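You operate a simulated robot arm through the tools that you are given. There is no shell and no other tool. Be economical: measure what you need, move in short steps, check, and stop when the job is done.

Carry out the task below with a simulated robot arm. There is one attempt and no reset: what you move stays moved.

## Task
Put things in order on the dining table top. At the end: the dipper stands where the brown curd pot stood; the red chilli dish is on the white saucer; the silver red-knob tin is on the red saucer; the brown curd pot stands where the silver red-knob tin stood; whatever was shut is shut again. Leave all else as you found it, and nothing knocked over.

Only the result counts: the job must be done as asked and must still hold three seconds after the hand-in. Knocking over, shifting, dropping, spilling or breaking anything else fails it.

## Robot
A 7-joint arm with a two-finger parallel gripper, fixed in place. Base frame: the origin is at the foot of the arm, x ahead of it, y to its left, z up; the work surface is at about z = 0. Units: mm, degrees, N and s.
With the tool pointing down near the work surface it reaches from about 240 to 620 mm from the base axis. Its first joint turns from -66.0 to 66.0 degrees. Payload 2.6 kg.
Tool frame: the origin (TCP) lies between the finger pads and is the grasp point; the fingertips stand 30 mm ahead of it; z points along the fingers, y is the line along which they close. Largest opening 94 mm; finger width 28, thickness 10; the body of the gripper, 50 by 96 mm, starts 55 mm behind the TCP.
Orientation is told as [roll, pitch, yaw] about the base's x, y, z axes, in that order, counted from this pose: with the fingers straight down and closing along the base's y, the tool's x points along the base's -x, its y along +y and its z along -z.

## Interface
- The arm moves only by the tool move_arm. Its argument "moves" is a list of rows, each a list of 6 numbers: the shift along the tool's x, y, z in mm, then the turn, a rotation vector about the tool's x, y, z in degrees. In form: [[tx, ty, tz, rx, ry, rz], ...]. A call has 1 to 10 rows; each row shifts and turns the commanded pose from where the row before left it, along the tool's axes as they then stand. "claw" is the finger opening in mm, from 0 to 94, set as the call begins (left out, the last holds). Rows are played at 5 a second. More than 50 mm and 8.6 degrees between two rows, or a gripper value outside its range, and nothing of the call is played. A pose out of reach is approached as far as the arm can. The call stops where the force on the tool passes 40 N (or 10 N more than at its start, if that is more) or the arm is blocked; 0.2 s more then pass. The fingers move at their own pace (about 72 mm/s each) and stop on an object; they squeeze with about 24 N. The grip force told is the motor's: it shows also when the fingers shut on nothing. Time passes only in rows, and 0.2 s behind the last, so rows that do not move let the fingers close. It gives the time, the measured TCP pose, the force on the tool (base axes), the opening and the grip force at its end, in the units of the frame above (readings bear some noise).
- Cameras (640 x 400 px; columns grow to the right, rows downward): "scene" is fixed at [16.4, 417.2, 558.9]; the picture's right is [-0.90, -0.43, 0.00], its down [-0.23, 0.47, -0.85] and it looks along [0.37, -0.77, -0.52] (base axes); focal length 351 px, centre (320, 200). "wrist" rides on the gripper at [76, 14, -103] in the tool frame; the picture's right is [-0.18, 0.98, 0.00], its down [-0.75, -0.14, -0.64] and it looks along [-0.63, -0.12, 0.77] (tool axes); focal length 243 px, centre (320, 200). There is no depth. A picture from a camera that has moved, and an enlarged one, comes with that camera's place and axes in the base frame and with its lens. The place of the scene camera against the robot may be out by one fixed shift of up to 12 mm in any direction.
- capture(camera): a new picture of that camera. It takes no simulated time.
- enlarge(camera, box): a new picture of the part [left, top, right, bottom] of that camera's present view, enlarged. It takes no simulated time.
- finish_job(): hands the job in; it is judged then, once.

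Work in short steps. Places have to be worked out from the pictures, the camera data and where the tool is seen: move nearer, look again, correct. Check each grasp and each placing, and mend what went wrong. You have 120 turns and 76 pictures in all, those below and enlarged ones among them. Open the gripper and draw the arm clear of the work before you hand the job in, unless the task says otherwise; then end with one line.

The tools are called after "Call:" as name(argument=value, ...) on one line, values as JSON. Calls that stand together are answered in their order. move_arm: Moves the arm, as the interface text tells. Its arguments: {"type":"object","properties":{"moves":{"type":"array"},"claw":{"type":"number"}},"required":["moves"]} The other tools are called the same way: capture (camera) takes a picture; enlarge (camera, box) takes an enlarged picture of a part of a camera's view; finish_job () hands the job in.

At the start:

```text
t: 0.0
tcp_pos: [295.0, -254.1, 277.8]
tool_rot: [-0.1, 0.0, 0.0]
wrist_force: [0.1, -0.2, 0.0]
opening: 94.1
gripper_force: 0.0
```

scene: 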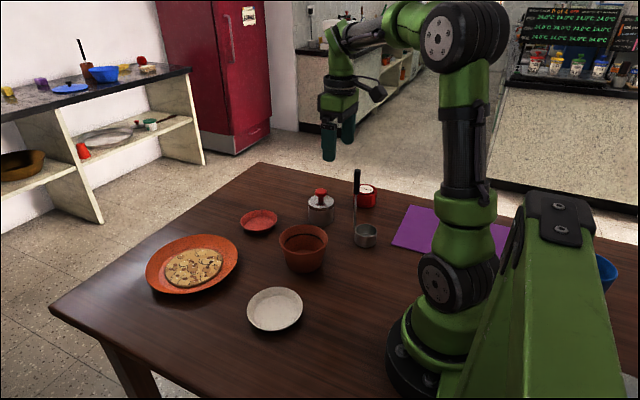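
wrist: 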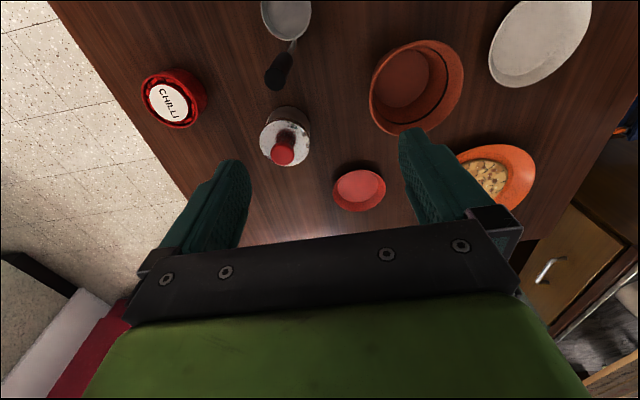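

I'll start with enlarged views, so I can measure the objects from both cameras.

Call:
enlarge(camera="scene", box=[230, 150, 430, 275])

Call:
enlarge(camera="wrist", box=[120, 0, 440, 200])

Call:
enlarge(camera="scene", box=[130, 190, 370, 340])

```text
3.20 times, centred on (330, 212) of scene
camera zoom: at [16.4, 417.2, 558.9], right [-0.9, -0.43, 0.0], down [-0.23, 0.47, -0.85], along [0.37, -0.77, -0.52], focal length 1124 px, centre (288, 160)
```

zoom: 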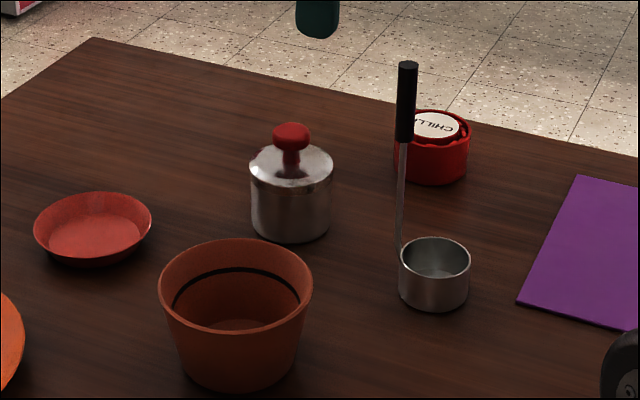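

```text
2.00 times, centred on (280, 100) of wrist
camera zoom: at [218.7, -239.7, 379.7], right [0.18, 0.98, 0.0], down [0.75, -0.14, 0.64], along [0.63, -0.12, -0.77], focal length 485 px, centre (400, 400)
```

zoom: 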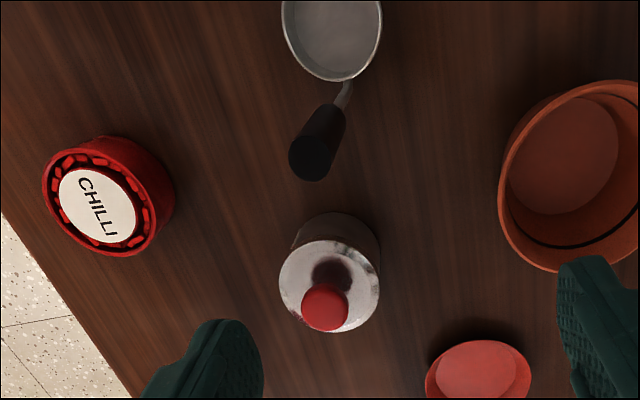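

```text
2.67 times, centred on (250, 265) of scene
camera zoom: at [16.4, 417.2, 558.9], right [-0.9, -0.43, 0.0], down [-0.23, 0.47, -0.85], along [0.37, -0.77, -0.52], focal length 936 px, centre (507, 27)
```

zoom: 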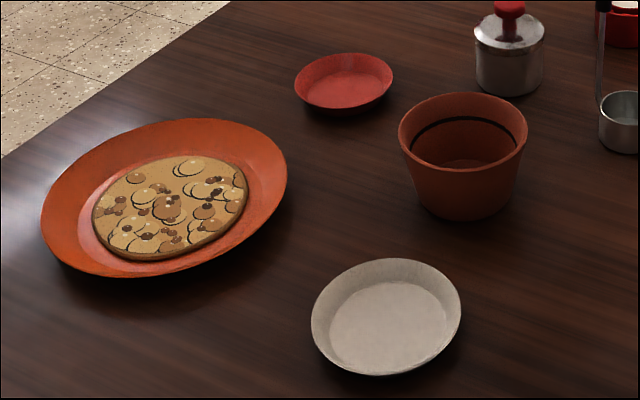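

The tin looks about 72 mm across and is centred near (367,-319), with its body top around z≈59 and its knob top around z≈97. The dipper handle stands at about (255,-278), up to z≈200. I'll move above the tin and yaw 30° so the wrist camera stays away from the handle.

Call:
move_arm(moves=[[-36, -32, 0, 0, 0, 0], [-36, -33, 0, 0, 0, 0], [0, 0, 25, 0, 0, -7.5], [0, 0, 25, 0, 0, -7.5], [0, 0, 25, 0, 0, -7.5], [0, 0, 25, 0, 0, -7.5], [0, 0, 0, 0, 0, 0]], claw=94)

Call:
capture(camera="wrist")

Call:
capture(camera="scene")

```text
t: 1.6
tcp_pos: [366.2, -320.1, 176.1]
tool_rot: [0.0, 0.0, 30.1]
wrist_force: [-0.8, 0.1, 0.1]
opening: 93.8
gripper_force: 0.1
```

```text
70 pictures are left
camera wrist: at [293.7, -344.9, 278.8], right [-0.33, 0.94, 0.0], down [0.72, 0.26, 0.64], along [0.61, 0.21, -0.77], focal length 243 px, centre (320, 200)
```

wrist: 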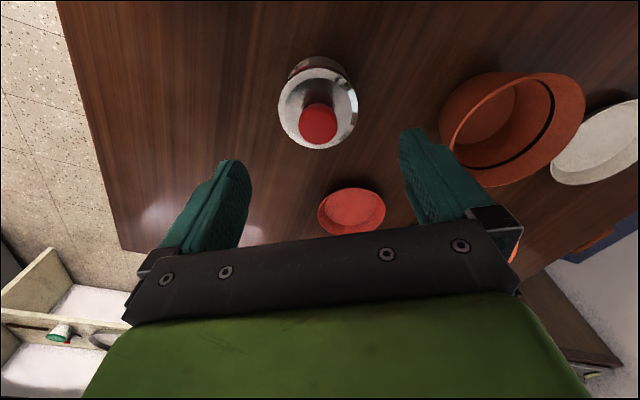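

```text
69 pictures are left
```

scene: 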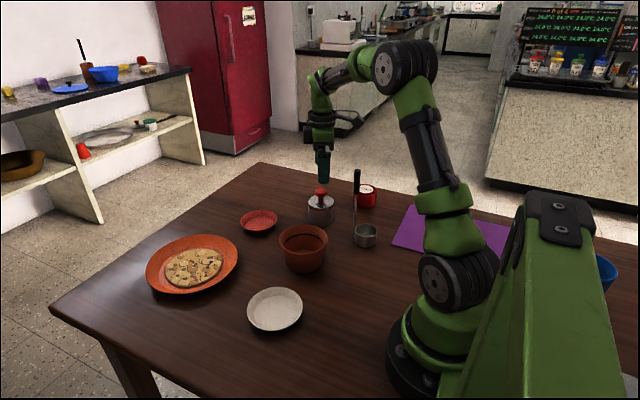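

The tin is centred within about 1 mm of the TCP. I'll descend to TCP z≈57, which keeps the fingertips at 27 so they clear the saucer rim later, and then close.

Call:
move_arm(moves=[[-1, -1, 30, 0, 0, 0], [0, 0, 30, 0, 0, 0], [0, 0, 30, 0, 0, 0], [0, 0, 29, 0, 0, 0], [0, 0, 0, 0, 0, 0]], claw=94)

Call:
capture(camera="wrist")

Call:
enlarge(camera="scene", box=[230, 110, 430, 235])

```text
t: 2.8
tcp_pos: [369.4, -320.9, 58.3]
tool_rot: [0.0, 0.1, 30.1]
wrist_force: [-0.2, 0.0, -0.3]
opening: 94.1
gripper_force: 0.0
```

```text
68 pictures are left
camera wrist: at [296.2, -346.0, 161.5], right [-0.33, 0.94, 0.0], down [0.72, 0.25, 0.64], along [0.61, 0.21, -0.77], focal length 243 px, centre (320, 200)
```

wrist: 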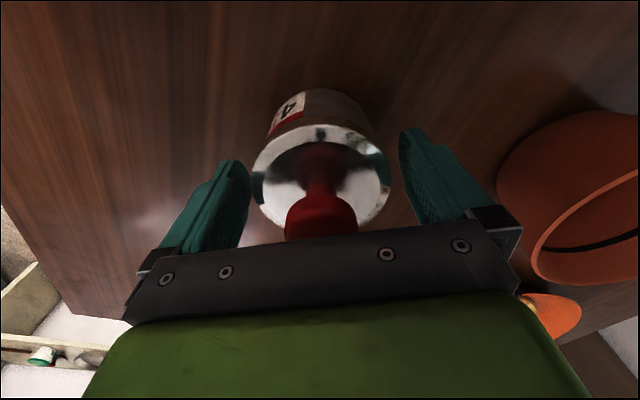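

```text
3.20 times, centred on (330, 172) of scene
camera zoom: at [16.4, 417.2, 558.9], right [-0.9, -0.43, 0.0], down [-0.23, 0.47, -0.85], along [0.37, -0.77, -0.52], focal length 1124 px, centre (288, 288)
```

zoom: 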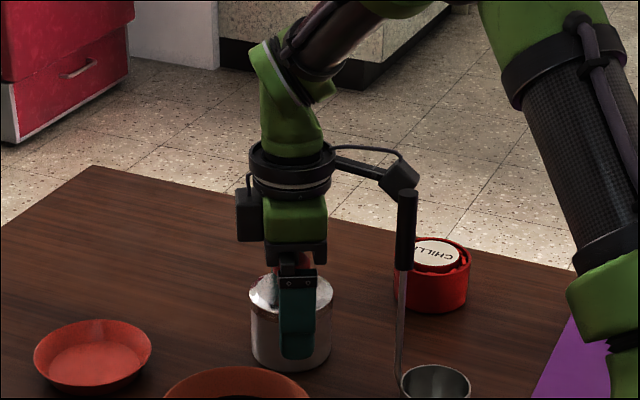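

The tin sits centred between the fingers and the camera is clear of the handle. Closing now.

Call:
move_arm(moves=[[0, 0, 0, 0, 0, 0], [0, 0, 0, 0, 0, 0], [0, 0, 0, 0, 0, 0]], claw=55)

```text
t: 3.6
tcp_pos: [369.6, -321.1, 58.5]
tool_rot: [0.0, 0.0, 30.1]
wrist_force: [-0.9, 0.3, -0.4]
opening: 72.8
gripper_force: 24.3
```

The grip is firm at 72.8 mm. I'll lift slowly and look at the red saucer.

Call:
move_arm(moves=[[0, 0, -15, 0, 0, 0], [0, 0, -25, 0, 0, 0], [0, 0, -30, 0, 0, 0], [0, 0, -30, 0, 0, 0], [0, 0, 0, 0, 0, 0]])

Call:
capture(camera="wrist")

Call:
enlarge(camera="scene", box=[230, 110, 430, 235])

```text
t: 4.8
tcp_pos: [368.1, -320.7, 160.2]
tool_rot: [0.0, 0.0, 30.0]
wrist_force: [-0.4, 0.6, -4.7]
opening: 72.9
gripper_force: 24.5
```

```text
66 pictures are left
camera wrist: at [295.0, -346.0, 261.8], right [-0.33, 0.94, 0.0], down [0.72, 0.25, 0.64], along [0.61, 0.21, -0.77], focal length 243 px, centre (320, 200)
```

wrist: 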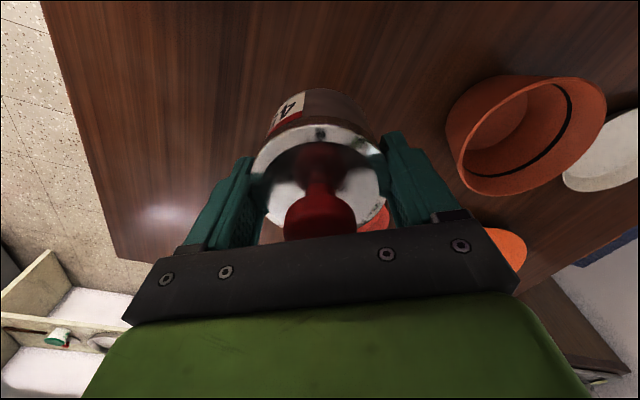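

```text
3.20 times, centred on (330, 172) of scene
camera zoom: at [16.4, 417.2, 558.9], right [-0.9, -0.43, 0.0], down [-0.23, 0.47, -0.85], along [0.37, -0.77, -0.52], focal length 1124 px, centre (288, 288)
```

zoom: 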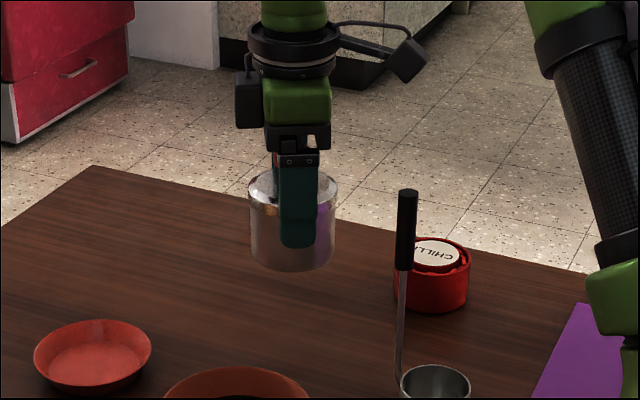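

The tin is held upright. From the wrist views I put the red saucer near (506,-223). I'll carry the tin above it and compare in the scene view.

Call:
move_arm(moves=[[-34, 3, 0, 0, 0, 0], [-34, 3, 0, 0, 0, 0], [-34, 3, 0, 0, 0, 0], [-34, 3, 0, 0, 0, 0], [-32, 3, 0, 0, 0, 0], [0, 0, 20, 0, 0, 0], [0, 0, 20, 0, 0, 0], [0, 0, 0, 0, 0, 0]])

Call:
enlarge(camera="scene", box=[200, 150, 320, 250])

Call:
capture(camera="wrist")

```text
t: 6.6
tcp_pos: [507.2, -222.3, 117.8]
tool_rot: [0.0, 0.0, 30.0]
wrist_force: [-0.2, 0.1, -4.3]
opening: 72.7
gripper_force: 23.9
```

```text
4.00 times, centred on (260, 200) of scene
camera zoom: at [16.4, 417.2, 558.9], right [-0.9, -0.43, 0.0], down [-0.23, 0.47, -0.85], along [0.37, -0.77, -0.52], focal length 1404 px, centre (560, 200)
```

zoom: 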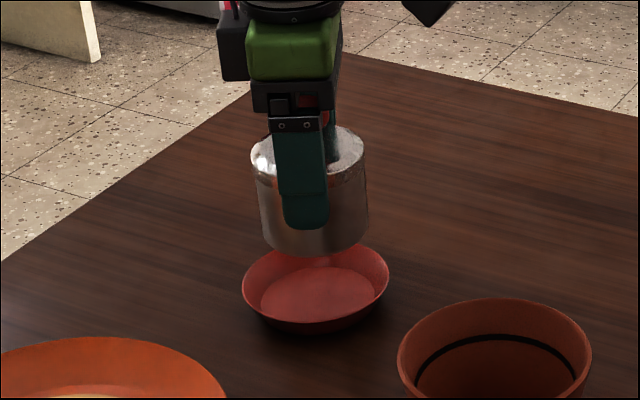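

```text
63 pictures are left
camera wrist: at [433.6, -248.6, 220.3], right [-0.33, 0.94, 0.0], down [0.72, 0.25, 0.64], along [0.61, 0.21, -0.77], focal length 243 px, centre (320, 200)
```

wrist: 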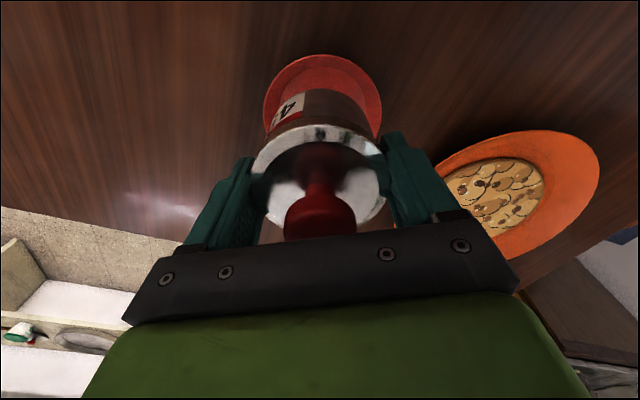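

Both views say the saucer centre is about 3 mm farther in x and 1 mm in y. I'll correct, lower to just above the rim, and look again.

Call:
move_arm(moves=[[-3, -0.6, 18, 0, 0, 0], [0, 0, 16, 0, 0, 0], [0, 0, 0, 0, 0, 0]])

Call:
enlarge(camera="scene", box=[220, 180, 300, 250])

Call:
enlarge(camera="wrist", box=[240, 40, 400, 140])

```text
t: 7.4
tcp_pos: [509.2, -221.1, 83.8]
tool_rot: [0.0, 0.0, 30.0]
wrist_force: [0.2, 0.8, -4.5]
opening: 72.5
gripper_force: 23.5
```

```text
5.71 times, centred on (260, 215) of scene
camera zoom: at [16.4, 417.2, 558.9], right [-0.9, -0.43, 0.0], down [-0.23, 0.47, -0.85], along [0.37, -0.77, -0.52], focal length 2006 px, centre (663, 114)
```

zoom: 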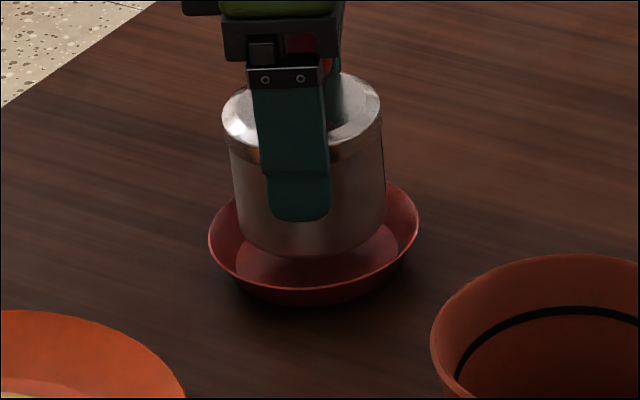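

```text
4.00 times, centred on (320, 90) of wrist
camera zoom: at [436.6, -246.7, 185.8], right [-0.33, 0.94, 0.0], down [0.72, 0.25, 0.64], along [0.61, 0.21, -0.77], focal length 970 px, centre (320, 640)
```

zoom: 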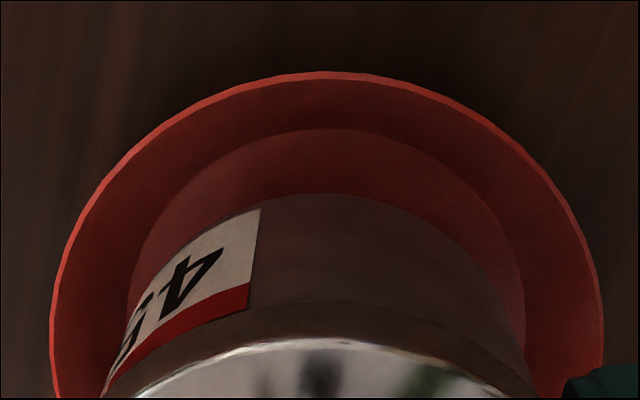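

The tin is centred within about 1 mm of the saucer floor, which is about 75 mm across. I'll shift under 1 mm and lower close to contact.

Call:
move_arm(moves=[[0.5, 0.8, 6, 0, 0, 0], [0, 0, 6, 0, 0, 0], [0, 0, 4, 0, 0, 0], [0, 0, 2, 0, 0, 0], [0, 0, 0, 0, 0, 0]])

Call:
enlarge(camera="scene", box=[220, 180, 300, 250])

Call:
enlarge(camera="wrist", box=[240, 40, 400, 140])

```text
t: 8.6
tcp_pos: [510.3, -219.5, 65.9]
tool_rot: [0.0, 0.0, 30.0]
wrist_force: [-0.4, 0.0, -5.0]
opening: 72.7
gripper_force: 23.8
```

```text
5.71 times, centred on (260, 215) of scene
camera zoom: at [16.4, 417.2, 558.9], right [-0.9, -0.43, 0.0], down [-0.23, 0.47, -0.85], along [0.37, -0.77, -0.52], focal length 2006 px, centre (663, 114)
```

zoom: 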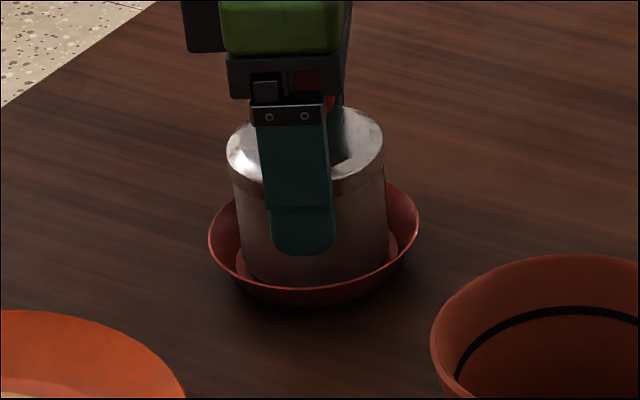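

```text
4.00 times, centred on (320, 90) of wrist
camera zoom: at [436.4, -246.1, 167.5], right [-0.33, 0.94, 0.0], down [0.72, 0.25, 0.64], along [0.61, 0.21, -0.77], focal length 970 px, centre (320, 640)
```

zoom: 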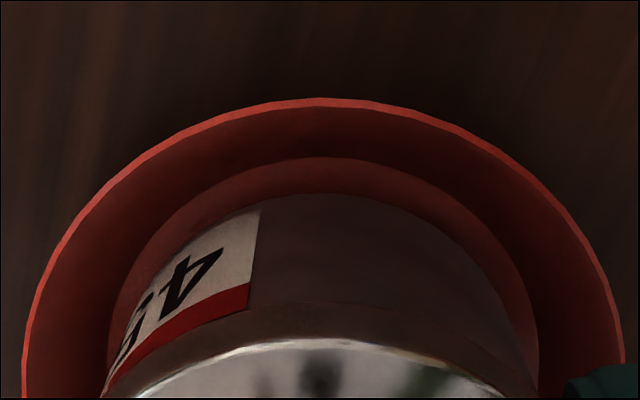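

The tin is inside the rim with about 4 mm of gap on the near side, so I'll move it back 1.3 mm and lower to contact.

Call:
move_arm(moves=[[1.3, 0, 1, 0, 0, 0], [0, 0, 1, 0, 0, 0], [0, 0, 1, 0, 0, 0], [0, 0, 0, 0, 0, 0]])

```text
t: 9.6
tcp_pos: [507.6, -222.2, 63.9]
tool_rot: [-0.1, -0.1, 30.0]
wrist_force: [0.8, 2.8, 4.3]
opening: 72.7
gripper_force: 24.2
```

The force shows contact at TCP z≈64. I'll look before releasing.

Call:
enlarge(camera="scene", box=[220, 180, 300, 250])

Call:
enlarge(camera="wrist", box=[240, 40, 400, 140])

```text
5.71 times, centred on (260, 215) of scene
camera zoom: at [16.4, 417.2, 558.9], right [-0.9, -0.43, 0.0], down [-0.23, 0.47, -0.85], along [0.37, -0.77, -0.52], focal length 2006 px, centre (663, 114)
```

zoom: 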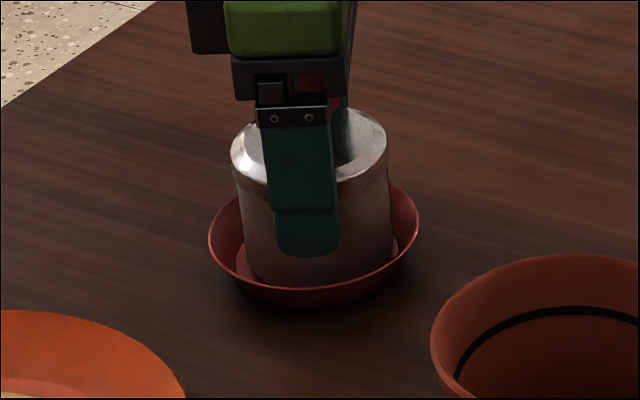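

```text
4.00 times, centred on (320, 90) of wrist
camera zoom: at [434.7, -247.2, 166.4], right [-0.33, 0.94, 0.0], down [0.72, 0.25, 0.64], along [0.61, 0.21, -0.77], focal length 970 px, centre (320, 640)
```

zoom: 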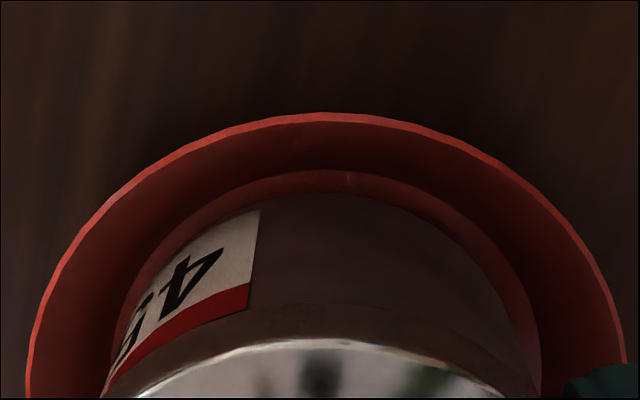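

The tin is well centred on the floor of the saucer, and the saucer hasn't moved. I'll release and rise.

Call:
move_arm(moves=[[0, 0, 0, 0, 0, 0], [0, 0, 0, 0, 0, 0], [0, 0, 0, 0, 0, 0], [0, 0, -30, 0, 0, 0], [0, 0, -40, 0, 0, 0], [0, 0, -40, 0, 0, 0], [0, 0, -20, 0, 0, 0], [0, 0, 0, 0, 0, 0]], claw=92)

Call:
capture(camera="wrist")

Call:
enlarge(camera="scene", box=[220, 180, 340, 280])

```text
t: 11.4
tcp_pos: [506.9, -222.4, 194.5]
tool_rot: [0.0, 0.0, 30.0]
wrist_force: [-0.3, 0.0, -0.2]
opening: 91.9
gripper_force: 0.0
```

```text
56 pictures are left
camera wrist: at [433.6, -248.1, 296.3], right [-0.33, 0.94, 0.0], down [0.72, 0.25, 0.64], along [0.61, 0.21, -0.77], focal length 243 px, centre (320, 200)
```

wrist: 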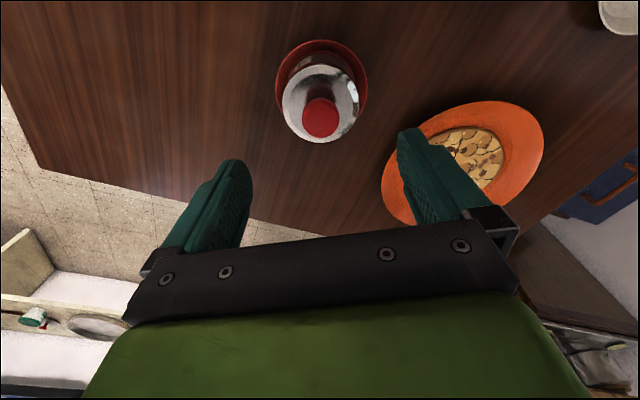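

```text
4.00 times, centred on (280, 230) of scene
camera zoom: at [16.4, 417.2, 558.9], right [-0.9, -0.43, 0.0], down [-0.23, 0.47, -0.85], along [0.37, -0.77, -0.52], focal length 1404 px, centre (480, 80)
```

zoom: 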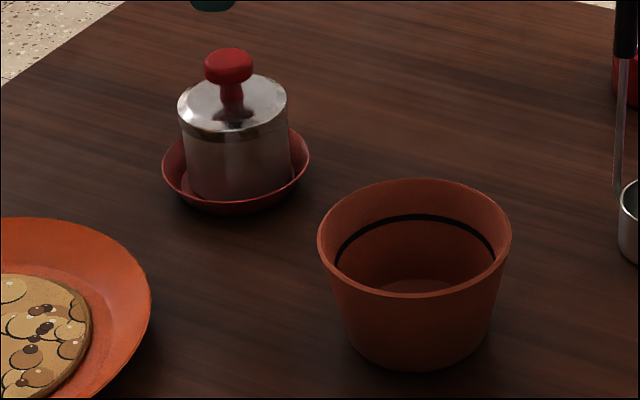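

The tin sits on its saucer. Next is the curd pot, whose rim (~108 mm) is too wide to span, so I'll pinch its −y wall. I'll return to yaw 0 and hover near that wall to measure it.

Call:
move_arm(moves=[[0, 0, 0, 0, 0, 7.5], [0, 0, 0, 0, 0, 7.5], [0, 0, 0, 0, 0, 7.5], [0, 0, 0, 0, 0, 7.5], [46, 6, 0, 0, 0, 0], [46, 6, 0, 0, 0, 0], [46, 6, 0, 0, 0, 0], [46, 6, 0, 0, 0, 0], [0, 0, 20, 0, 0, 0], [0, 0, 0, 0, 0, 0]], claw=60)

Call:
capture(camera="wrist")

Call:
enlarge(camera="scene", box=[260, 170, 380, 290])

```text
t: 13.6
tcp_pos: [320.9, -198.2, 172.0]
tool_rot: [0.0, 0.1, 0.0]
wrist_force: [0.0, 0.0, 0.4]
opening: 59.9
gripper_force: 0.1
```

```text
54 pictures are left
camera wrist: at [245.8, -183.7, 274.3], right [0.18, 0.98, 0.0], down [0.75, -0.14, 0.64], along [0.63, -0.12, -0.77], focal length 243 px, centre (320, 200)
```

wrist: 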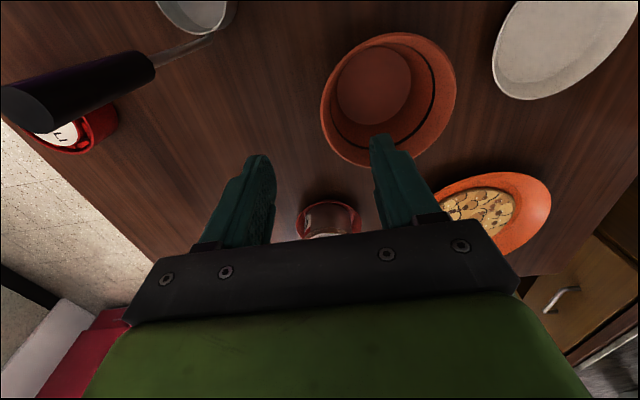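

```text
3.33 times, centred on (320, 230) of scene
camera zoom: at [16.4, 417.2, 558.9], right [-0.9, -0.43, 0.0], down [-0.23, 0.47, -0.85], along [0.37, -0.77, -0.52], focal length 1170 px, centre (320, 100)
```

zoom: 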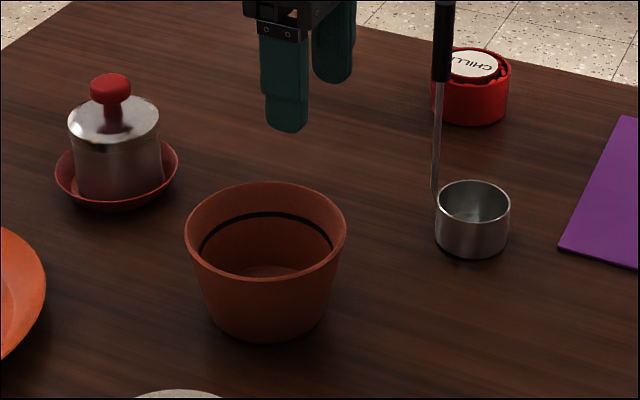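

Fitting both views puts the pot centre at about (328.5,-144), with rim radius ≈54 and a wall slope of ≈8.5°. I'll align over the −y wall, tilt to match it, and descend to just above the rim.

Call:
move_arm(moves=[[-7.6, 3.7, 0, 0, 0, 0], [0, 0, 0, -8.5, 0, 0], [0, -5.2, 34.6, 0, 0, 0], [0, -5.2, 34.6, 0, 0, 0], [0, 0, 0, 0, 0, 0]], claw=60)

Call:
capture(camera="wrist")

Call:
enlarge(camera="scene", box=[260, 170, 380, 290])

```text
t: 14.8
tcp_pos: [330.1, -193.6, 104.5]
tool_rot: [8.5, 0.0, 0.0]
wrist_force: [1.0, -0.7, -0.8]
opening: 60.1
gripper_force: 0.0
```

```text
52 pictures are left
camera wrist: at [252.3, -194.0, 207.3], right [0.18, 0.97, 0.15], down [0.75, -0.24, 0.61], along [0.63, 0.0, -0.78], focal length 243 px, centre (320, 200)
```

wrist: 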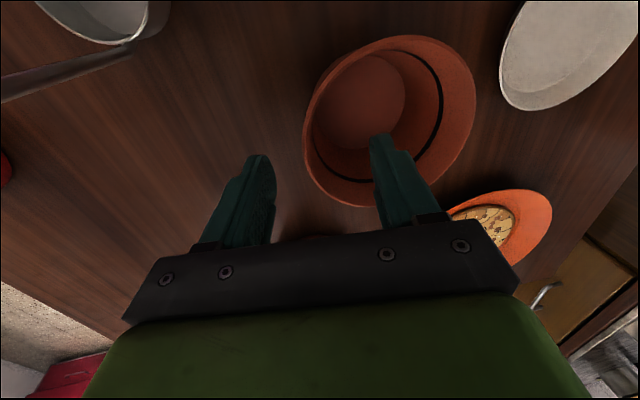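

```text
3.33 times, centred on (320, 230) of scene
camera zoom: at [16.4, 417.2, 558.9], right [-0.9, -0.43, 0.0], down [-0.23, 0.47, -0.85], along [0.37, -0.77, -0.52], focal length 1170 px, centre (320, 100)
```

zoom: 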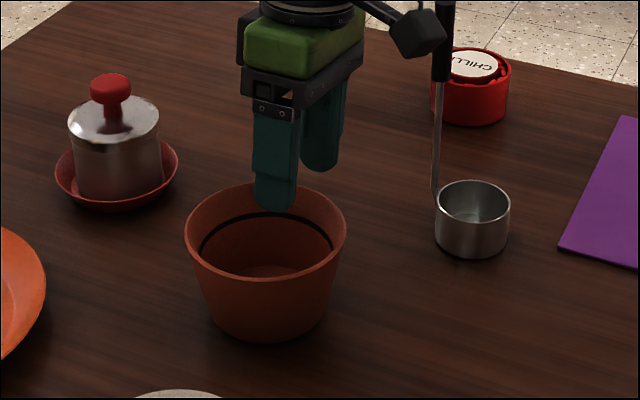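

The rim's −y edge is at y≈-196.5, which lies between the fingers. I'll descend to TCP z≈52.

Call:
move_arm(moves=[[0, -2.6, 17.3, 0, 0, 0], [0, -2.6, 17.3, 0, 0, 0], [0, -2.6, 17.3, 0, 0, 0], [0, 0, 0, 0, 0, 0]])

Call:
capture(camera="wrist")

Call:
enlarge(camera="scene", box=[260, 170, 380, 290])

```text
t: 15.8
tcp_pos: [330.4, -194.0, 51.0]
tool_rot: [8.5, 0.1, -0.1]
wrist_force: [-0.3, 0.0, 0.4]
opening: 59.8
gripper_force: 0.1
```

```text
50 pictures are left
camera wrist: at [253.7, -194.4, 155.3], right [0.18, 0.97, 0.15], down [0.75, -0.23, 0.61], along [0.63, 0.0, -0.78], focal length 243 px, centre (320, 200)
```

wrist: 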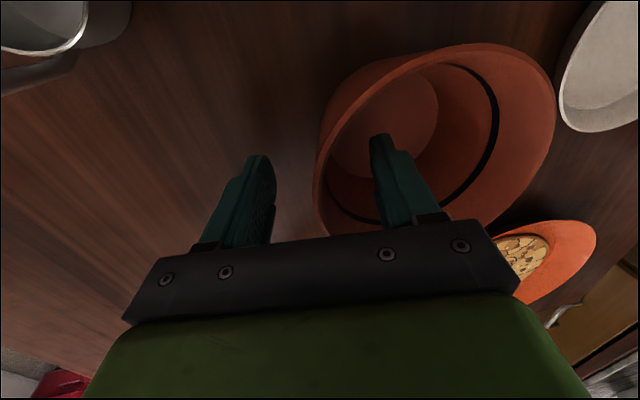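

```text
3.33 times, centred on (320, 230) of scene
camera zoom: at [16.4, 417.2, 558.9], right [-0.9, -0.43, 0.0], down [-0.23, 0.47, -0.85], along [0.37, -0.77, -0.52], focal length 1170 px, centre (320, 100)
```

zoom: 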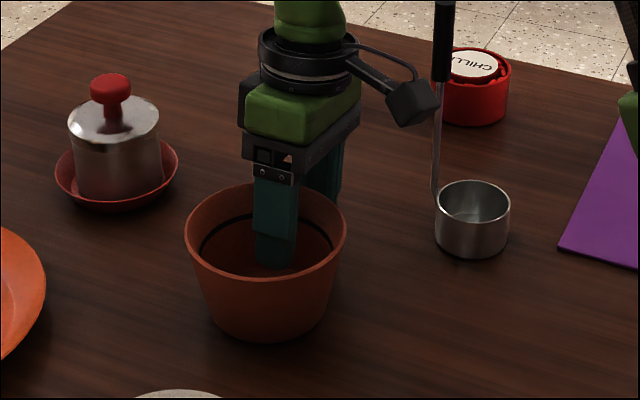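

The wall lies between the fingers. Closing on it gradually.

Call:
move_arm(moves=[[0, 0, 0, 0, 0, 0], [0, 0, 0, 0, 0, 0], [0, 0, 0, 0, 0, 0], [0, 0, 0, 0, 0, 0]], claw=0)

Call:
enlarge(camera="scene", box=[260, 170, 380, 290])

```text
t: 16.8
tcp_pos: [329.8, -194.1, 53.3]
tool_rot: [8.5, 0.0, 0.0]
wrist_force: [-1.3, 2.9, 7.3]
opening: 7.7
gripper_force: 23.3
```

```text
3.33 times, centred on (320, 230) of scene
camera zoom: at [16.4, 417.2, 558.9], right [-0.9, -0.43, 0.0], down [-0.23, 0.47, -0.85], along [0.37, -0.77, -0.52], focal length 1170 px, centre (320, 100)
```

zoom: 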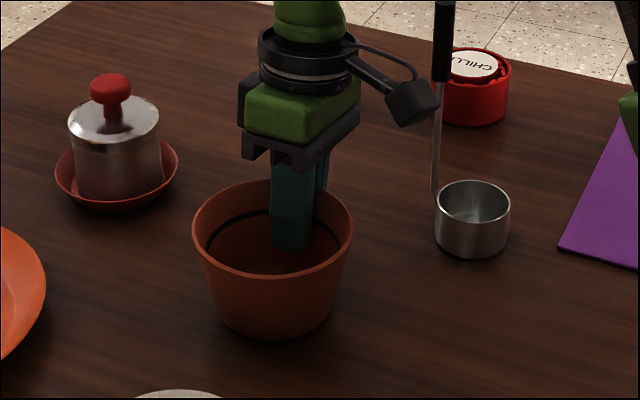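

The pot was nudged a few mm as the fingers centred on its wall, and the grip holds. I'll lift a little and check that it hangs level.

Call:
move_arm(moves=[[0, 0.7, -5, 0, 0, 0], [0, 1.5, -10, 0, 0, 0], [0, 1.5, -10, 0, 0, 0], [0, 0, 0, 0, 0, 0]])

Call:
enlarge(camera="scene", box=[260, 170, 380, 290])

```text
t: 17.8
tcp_pos: [329.4, -194.3, 76.7]
tool_rot: [8.5, 0.0, 0.0]
wrist_force: [0.2, 0.1, -3.0]
opening: 7.0
gripper_force: 23.7
```

```text
3.33 times, centred on (320, 230) of scene
camera zoom: at [16.4, 417.2, 558.9], right [-0.9, -0.43, 0.0], down [-0.23, 0.47, -0.85], along [0.37, -0.77, -0.52], focal length 1170 px, centre (320, 100)
```

zoom: 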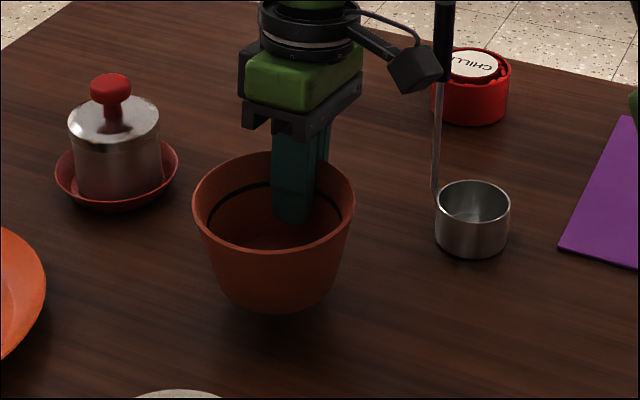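

The pot is light and hangs level. I'll raise it so the wrist camera clears the dipper handle, then carry it toward the tin's old place at (369,-321).

Call:
move_arm(moves=[[0, 5.9, -39.6, 0, 0, 0], [0, 5.9, -39.6, 0, 0, 0], [-41, 0, 0, 0, 0, 0], [0, -34.6, -5.2, 0, 0, 0], [0, -34.6, -5.2, 0, 0, 0], [0, -34.6, -5.2, 0, 0, 0], [0, -34.6, -5.2, 0, 0, 0], [0, -34.6, -5.2, 0, 0, 0], [0, 0, 0, 0, 0, 0]])

Call:
capture(camera="scene")

Call:
capture(camera="wrist")

```text
t: 19.8
tcp_pos: [370.7, -369.8, 156.6]
tool_rot: [8.5, -0.1, 0.1]
wrist_force: [-0.1, 0.2, -1.8]
opening: 6.9
gripper_force: 24.0
```

```text
46 pictures are left
```

scene: 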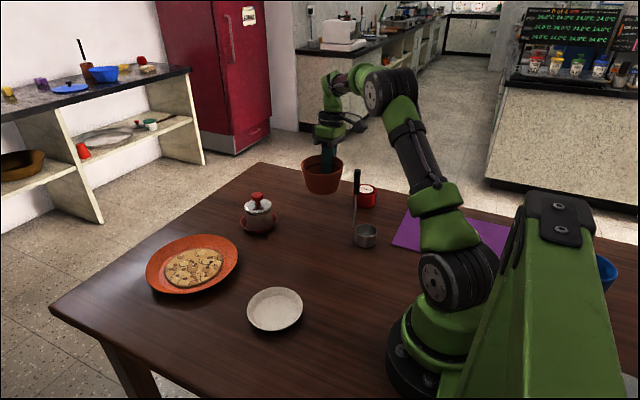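

```text
45 pictures are left
camera wrist: at [294.9, -369.8, 259.9], right [0.18, 0.97, 0.15], down [0.75, -0.23, 0.61], along [0.63, 0.0, -0.78], focal length 243 px, centre (320, 200)
```

wrist: 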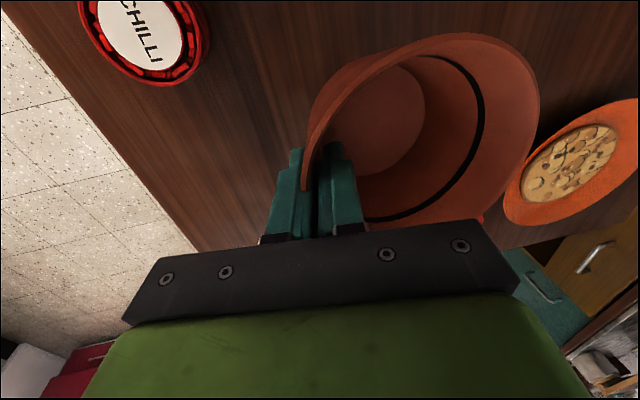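

The pot is still level. I'll lower it to about 4 mm above the table.

Call:
move_arm(moves=[[0, -4.93, 33, 0, 0, 0], [0, -4.93, 33, 0, 0, 0], [0, -2.5, 16.5, 0, 0, 0], [0, -2.3, 15.5, 0, 0, 0], [0, 0, 0, 0, 0, 0]])

Call:
enlarge(camera="scene", box=[230, 150, 430, 275])

```text
t: 21.0
tcp_pos: [372.9, -368.9, 57.6]
tool_rot: [8.5, 0.0, 0.0]
wrist_force: [0.6, -0.6, -3.0]
opening: 6.9
gripper_force: 23.9
```

```text
3.20 times, centred on (330, 212) of scene
camera zoom: at [16.4, 417.2, 558.9], right [-0.9, -0.43, 0.0], down [-0.23, 0.47, -0.85], along [0.37, -0.77, -0.52], focal length 1124 px, centre (288, 160)
```

zoom: 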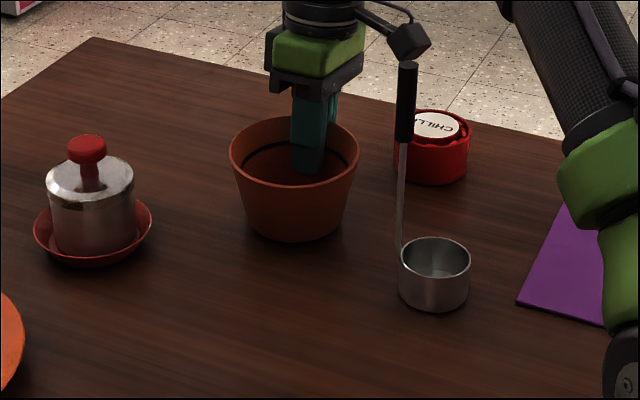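

The pot's base looks about 4 mm too far back compared with the tin's old footprint. I'll shift +4 mm in y and lower to contact.

Call:
move_arm(moves=[[0, 3.9, 0.6, 0, 0, 0], [0, -0.2, 1.5, 0, 0, 0], [0, -0.2, 1.5, 0, 0, 0], [0, -0.1, 1, 0, 0, 0], [0, -0.1, 1, 0, 0, 0], [0, 0, 0, 0, 0, 0]])

```text
t: 22.4
tcp_pos: [371.9, -366.1, 52.4]
tool_rot: [8.4, -0.1, 0.0]
wrist_force: [1.0, -4.9, 9.2]
opening: 7.3
gripper_force: 24.0
```

Contact is made. I'll open the fingers and rise straight up.

Call:
move_arm(moves=[[0, 0, 0, 0, 0, 0], [0, 0, 0, 0, 0, 0], [0, 5.9, -39.6, 0, 0, 0], [0, 5.9, -39.6, 0, 0, 0], [0, 5.9, -39.6, 0, 0, 0], [0, 0, 0, 0, 0, 0]], claw=45)

Call:
enlarge(camera="scene", box=[230, 150, 430, 275])

```text
t: 23.8
tcp_pos: [372.8, -366.7, 171.3]
tool_rot: [8.5, 0.0, -0.1]
wrist_force: [0.5, -0.5, 0.1]
opening: 45.0
gripper_force: 0.1
```

```text
3.20 times, centred on (330, 212) of scene
camera zoom: at [16.4, 417.2, 558.9], right [-0.9, -0.43, 0.0], down [-0.23, 0.47, -0.85], along [0.37, -0.77, -0.52], focal length 1124 px, centre (288, 160)
```

zoom: 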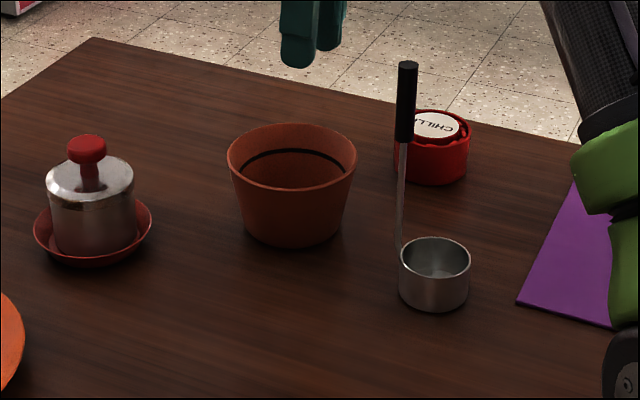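

The pot stands well in its new place. Next is the dipper, whose handle is near (255,-278) with its top around z≈200. I'll rise, level the tool and move above the handle.

Call:
move_arm(moves=[[0, 5.9, -39.6, 0, 0, 0], [0, 5.9, -39.6, 0, 0, 0], [0, 5.0, -33, 0, 0, 0], [0, 0, 0, 8.5, 0, 0], [39.3, 29.7, 0, 0, 0, 0], [39.3, 29.7, 0, 0, 0, 0], [39.3, 29.7, 0, 0, 0, 0], [0, 0, 0, 0, 0, 7.5], [0, 0, 0, 0, 0, 7.5], [0, 0, 0, 0, 0, 7.5]], claw=70)

Call:
move_arm(moves=[[0, 0, 0, 0, 0, 7.5], [0, 0, 0, 0, 0, 7.5], [0, 0, 0, 0, 0, 7.5], [0, 0, 0, 0, 0, 0]])

Call:
capture(camera="wrist")

Call:
capture(camera="scene")

```text
t: 26.0
tcp_pos: [253.6, -277.3, 286.1]
tool_rot: [0.0, 0.0, -22.5]
wrist_force: [0.4, 0.3, 0.4]
opening: 70.2
gripper_force: 0.0
```

```text
t: 27.0
tcp_pos: [253.5, -276.0, 285.8]
tool_rot: [-0.1, 0.0, -45.1]
wrist_force: [0.0, -0.7, 0.6]
opening: 70.2
gripper_force: 0.1
```

```text
42 pictures are left
camera wrist: at [210.4, -211.8, 388.2], right [0.83, 0.56, 0.0], down [0.43, -0.63, 0.64], along [0.36, -0.53, -0.77], focal length 243 px, centre (320, 200)
```

wrist: 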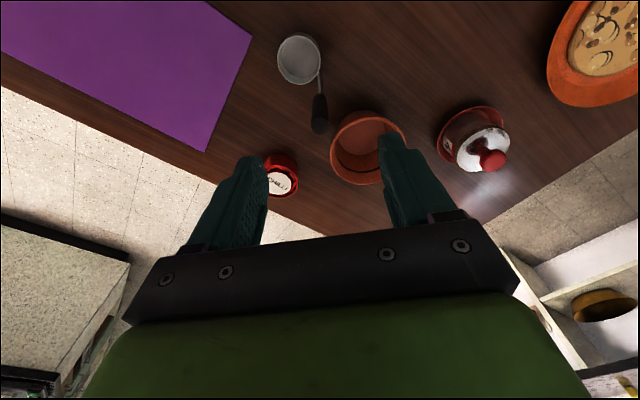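

```text
41 pictures are left
```

scene: 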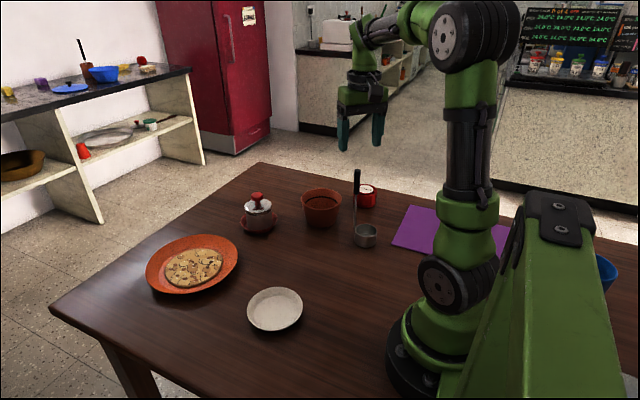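

The handle top is at about (255,-279), within 2 mm of being centred. I'll correct and descend to TCP z≈172 around the black grip.

Call:
move_arm(moves=[[-2.2, -0.6, 34, 0, 0, 0], [0, 0, 40, 0, 0, 0], [0, 0, 40, 0, 0, 0], [0, 0, 0, 0, 0, 0]], claw=70)

Call:
capture(camera="wrist")

Call:
enlarge(camera="scene", box=[290, 100, 430, 260])

```text
t: 28.0
tcp_pos: [254.7, -276.6, 171.7]
tool_rot: [0.0, 0.1, -44.9]
wrist_force: [-0.2, 0.0, -0.6]
opening: 70.1
gripper_force: 0.1
```

```text
40 pictures are left
camera wrist: at [210.2, -213.1, 274.1], right [0.83, 0.56, 0.0], down [0.43, -0.63, 0.64], along [0.36, -0.53, -0.77], focal length 243 px, centre (320, 200)
```

wrist: 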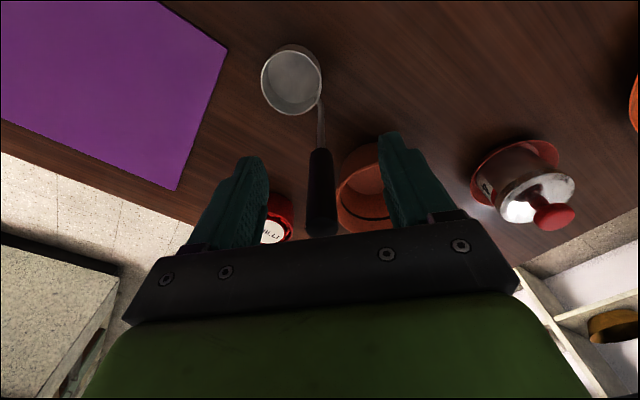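

```text
2.50 times, centred on (360, 180) of scene
camera zoom: at [16.4, 417.2, 558.9], right [-0.9, -0.43, 0.0], down [-0.23, 0.47, -0.85], along [0.37, -0.77, -0.52], focal length 878 px, centre (220, 250)
```

zoom: 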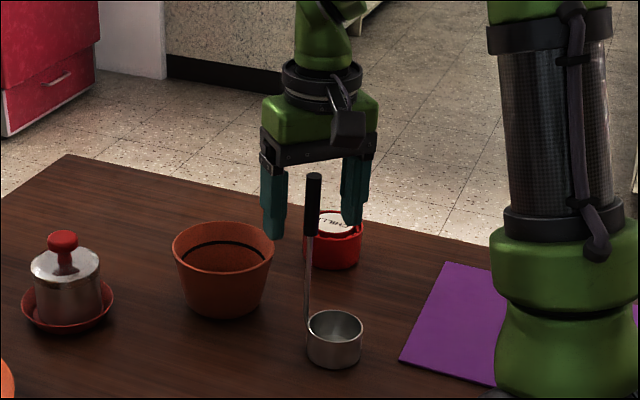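

The handle is centred between the fingers. Closing.

Call:
move_arm(moves=[[0, 0, 0, 0, 0, 0], [0, 0, 0, 0, 0, 0], [0, 0, 0, 0, 0, 0], [0, 0, 0, 0, 0, 0]], claw=0)

Call:
capture(camera="wrist")

```text
t: 29.0
tcp_pos: [254.7, -277.3, 171.6]
tool_rot: [0.0, 0.0, -45.1]
wrist_force: [0.0, 0.3, -0.4]
opening: 14.5
gripper_force: 24.1
```

```text
38 pictures are left
camera wrist: at [210.2, -213.1, 274.5], right [0.83, 0.56, 0.0], down [0.43, -0.63, 0.64], along [0.36, -0.53, -0.77], focal length 243 px, centre (320, 200)
```

wrist: 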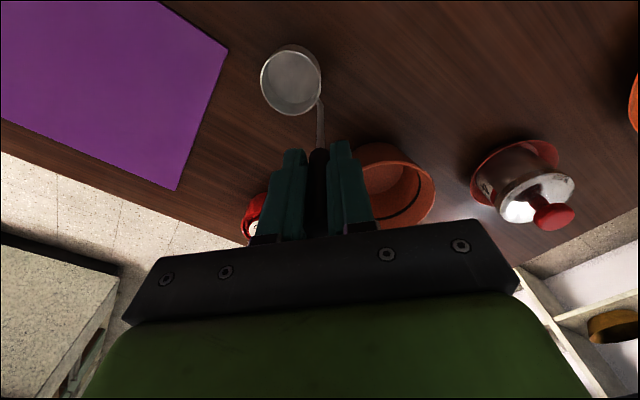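

The handle is held. I'll lift 50 mm slowly and check that the cup stays level.

Call:
move_arm(moves=[[0, 0, -5, 0, 0, 0], [0, 0, -15, 0, 0, 0], [0, 0, -30, 0, 0, 0], [0, 0, 0, 0, 0, 0]])

Call:
enlarge(camera="scene", box=[290, 100, 430, 260])

```text
t: 30.0
tcp_pos: [254.7, -277.9, 222.5]
tool_rot: [0.0, 0.0, -45.1]
wrist_force: [0.3, -0.9, -1.8]
opening: 14.3
gripper_force: 24.5
```

```text
2.50 times, centred on (360, 180) of scene
camera zoom: at [16.4, 417.2, 558.9], right [-0.9, -0.43, 0.0], down [-0.23, 0.47, -0.85], along [0.37, -0.77, -0.52], focal length 878 px, centre (220, 250)
```

zoom: 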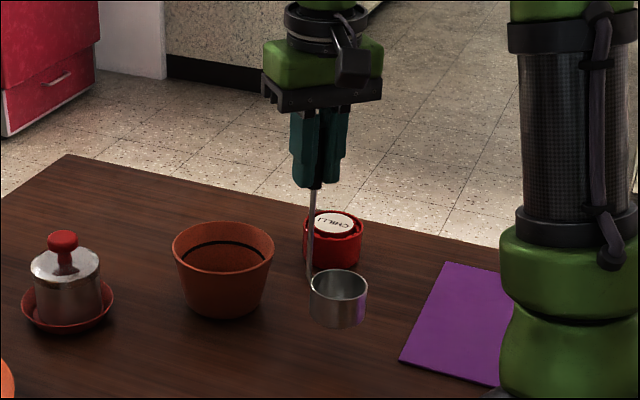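

The dipper hangs level. I'll carry it so the cup centre ends over the pot's old place at about (330.5,-142.5).

Call:
move_arm(moves=[[4.2, 34.4, 0, 0, 0, 0], [4.2, 34.4, 0, 0, 0, 0], [4.2, 34.4, 0, 0, 0, 0], [4.2, 34.4, 0, 0, 0, 0], [4.2, 34.4, 0, 0, 0, 0], [0, 0, 20, 0, 0, 0], [0, 0, 20, 0, 0, 0], [0, 0, 0, 0, 0, 0]])

Call:
enlarge(camera="scene", box=[260, 170, 380, 290])

Call:
capture(camera="wrist")

```text
t: 31.8
tcp_pos: [362.5, -142.6, 181.8]
tool_rot: [-0.1, 0.1, -45.2]
wrist_force: [0.4, -0.5, -1.1]
opening: 14.5
gripper_force: 23.8
```

```text
3.33 times, centred on (320, 230) of scene
camera zoom: at [16.4, 417.2, 558.9], right [-0.9, -0.43, 0.0], down [-0.23, 0.47, -0.85], along [0.37, -0.77, -0.52], focal length 1170 px, centre (320, 100)
```

zoom: 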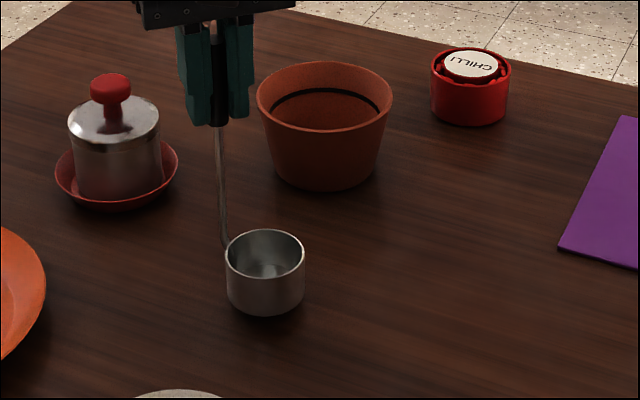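

```text
35 pictures are left
camera wrist: at [318.4, -77.4, 284.5], right [0.83, 0.56, 0.0], down [0.43, -0.63, 0.64], along [0.36, -0.53, -0.77], focal length 243 px, centre (320, 200)
```

wrist: 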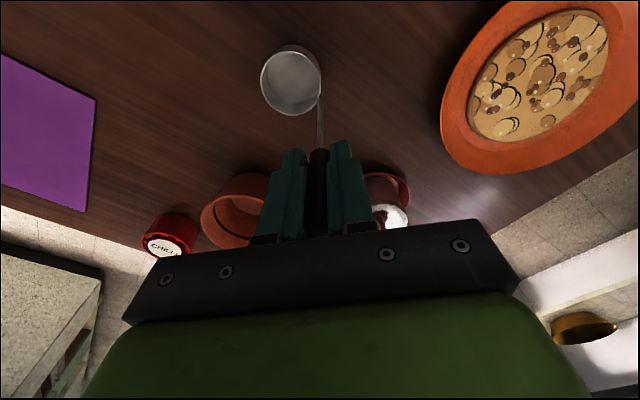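

The cup's base lines up with the old pot footprint within about 2 mm. I'll lower to contact.

Call:
move_arm(moves=[[0, 0, 4, 0, 0, 0], [0, 0, 3, 0, 0, 0], [0, 0, 1, 0, 0, 0], [0, 0, 1, 0, 0, 0], [0, 0, 1, 0, 0, 0], [0, 0, 0, 0, 0, 0]])

Call:
enlarge(camera="scene", box=[260, 170, 380, 290])

```text
t: 33.2
tcp_pos: [360.4, -140.9, 171.4]
tool_rot: [0.0, 0.0, -45.1]
wrist_force: [-0.7, 0.4, -1.2]
opening: 14.6
gripper_force: 23.5
```

```text
3.33 times, centred on (320, 230) of scene
camera zoom: at [16.4, 417.2, 558.9], right [-0.9, -0.43, 0.0], down [-0.23, 0.47, -0.85], along [0.37, -0.77, -0.52], focal length 1170 px, centre (320, 100)
```

zoom: 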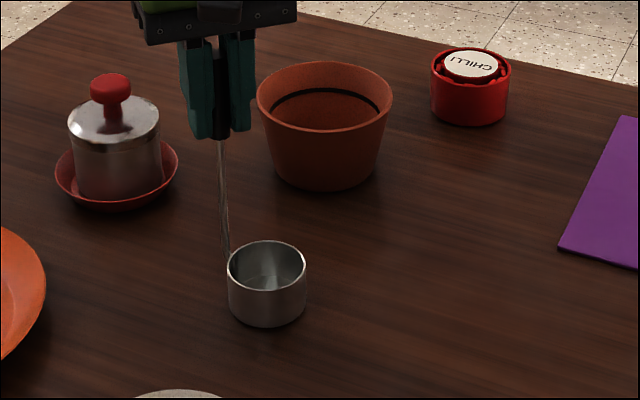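

No contact force yet, so I'll go down a little further.

Call:
move_arm(moves=[[0, 0, 0.7, 0, 0, 0], [0, 0, 0.7, 0, 0, 0], [0, 0, 0.6, 0, 0, 0], [0, 0, 0, 0, 0, 0]])

```text
t: 34.2
tcp_pos: [363.2, -142.8, 171.5]
tool_rot: [0.1, -0.2, -45.0]
wrist_force: [-0.5, -0.2, 19.6]
opening: 14.7
gripper_force: 24.0
```

Firm contact (about 20 N). I'll back off 1.2 mm to relax it and then open gently.

Call:
move_arm(moves=[[0, 0, -0.7, 0, 0, 0], [0, 0, -0.5, 0, 0, 0], [0, 0, 0, 0, 0, 0]])

```text
t: 35.0
tcp_pos: [362.4, -140.8, 171.2]
tool_rot: [0.0, 0.0, -44.9]
wrist_force: [2.2, -1.9, 12.2]
opening: 14.4
gripper_force: 23.6
```

Call:
move_arm(moves=[[0, 0, -0.5, 0, 0, 0], [0, 0, -0.3, 0, 0, 0], [0, 0, 0, 0, 0, 0]])

Call:
enlarge(camera="scene", box=[260, 170, 380, 290])

```text
t: 35.8
tcp_pos: [362.5, -142.8, 170.1]
tool_rot: [0.0, 0.2, -45.0]
wrist_force: [1.1, -0.8, 1.1]
opening: 14.4
gripper_force: 23.9
```

```text
3.33 times, centred on (320, 230) of scene
camera zoom: at [16.4, 417.2, 558.9], right [-0.9, -0.43, 0.0], down [-0.23, 0.47, -0.85], along [0.37, -0.77, -0.52], focal length 1170 px, centre (320, 100)
```

zoom: 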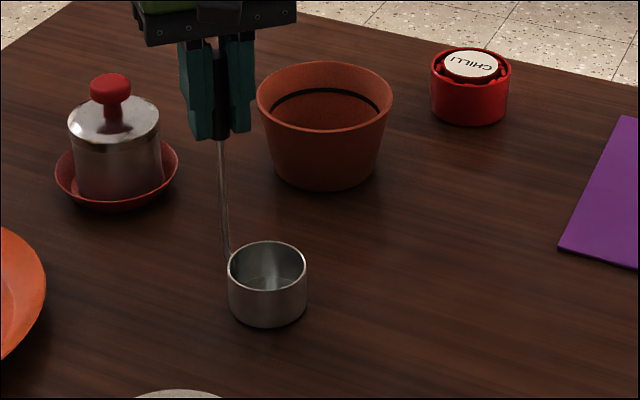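

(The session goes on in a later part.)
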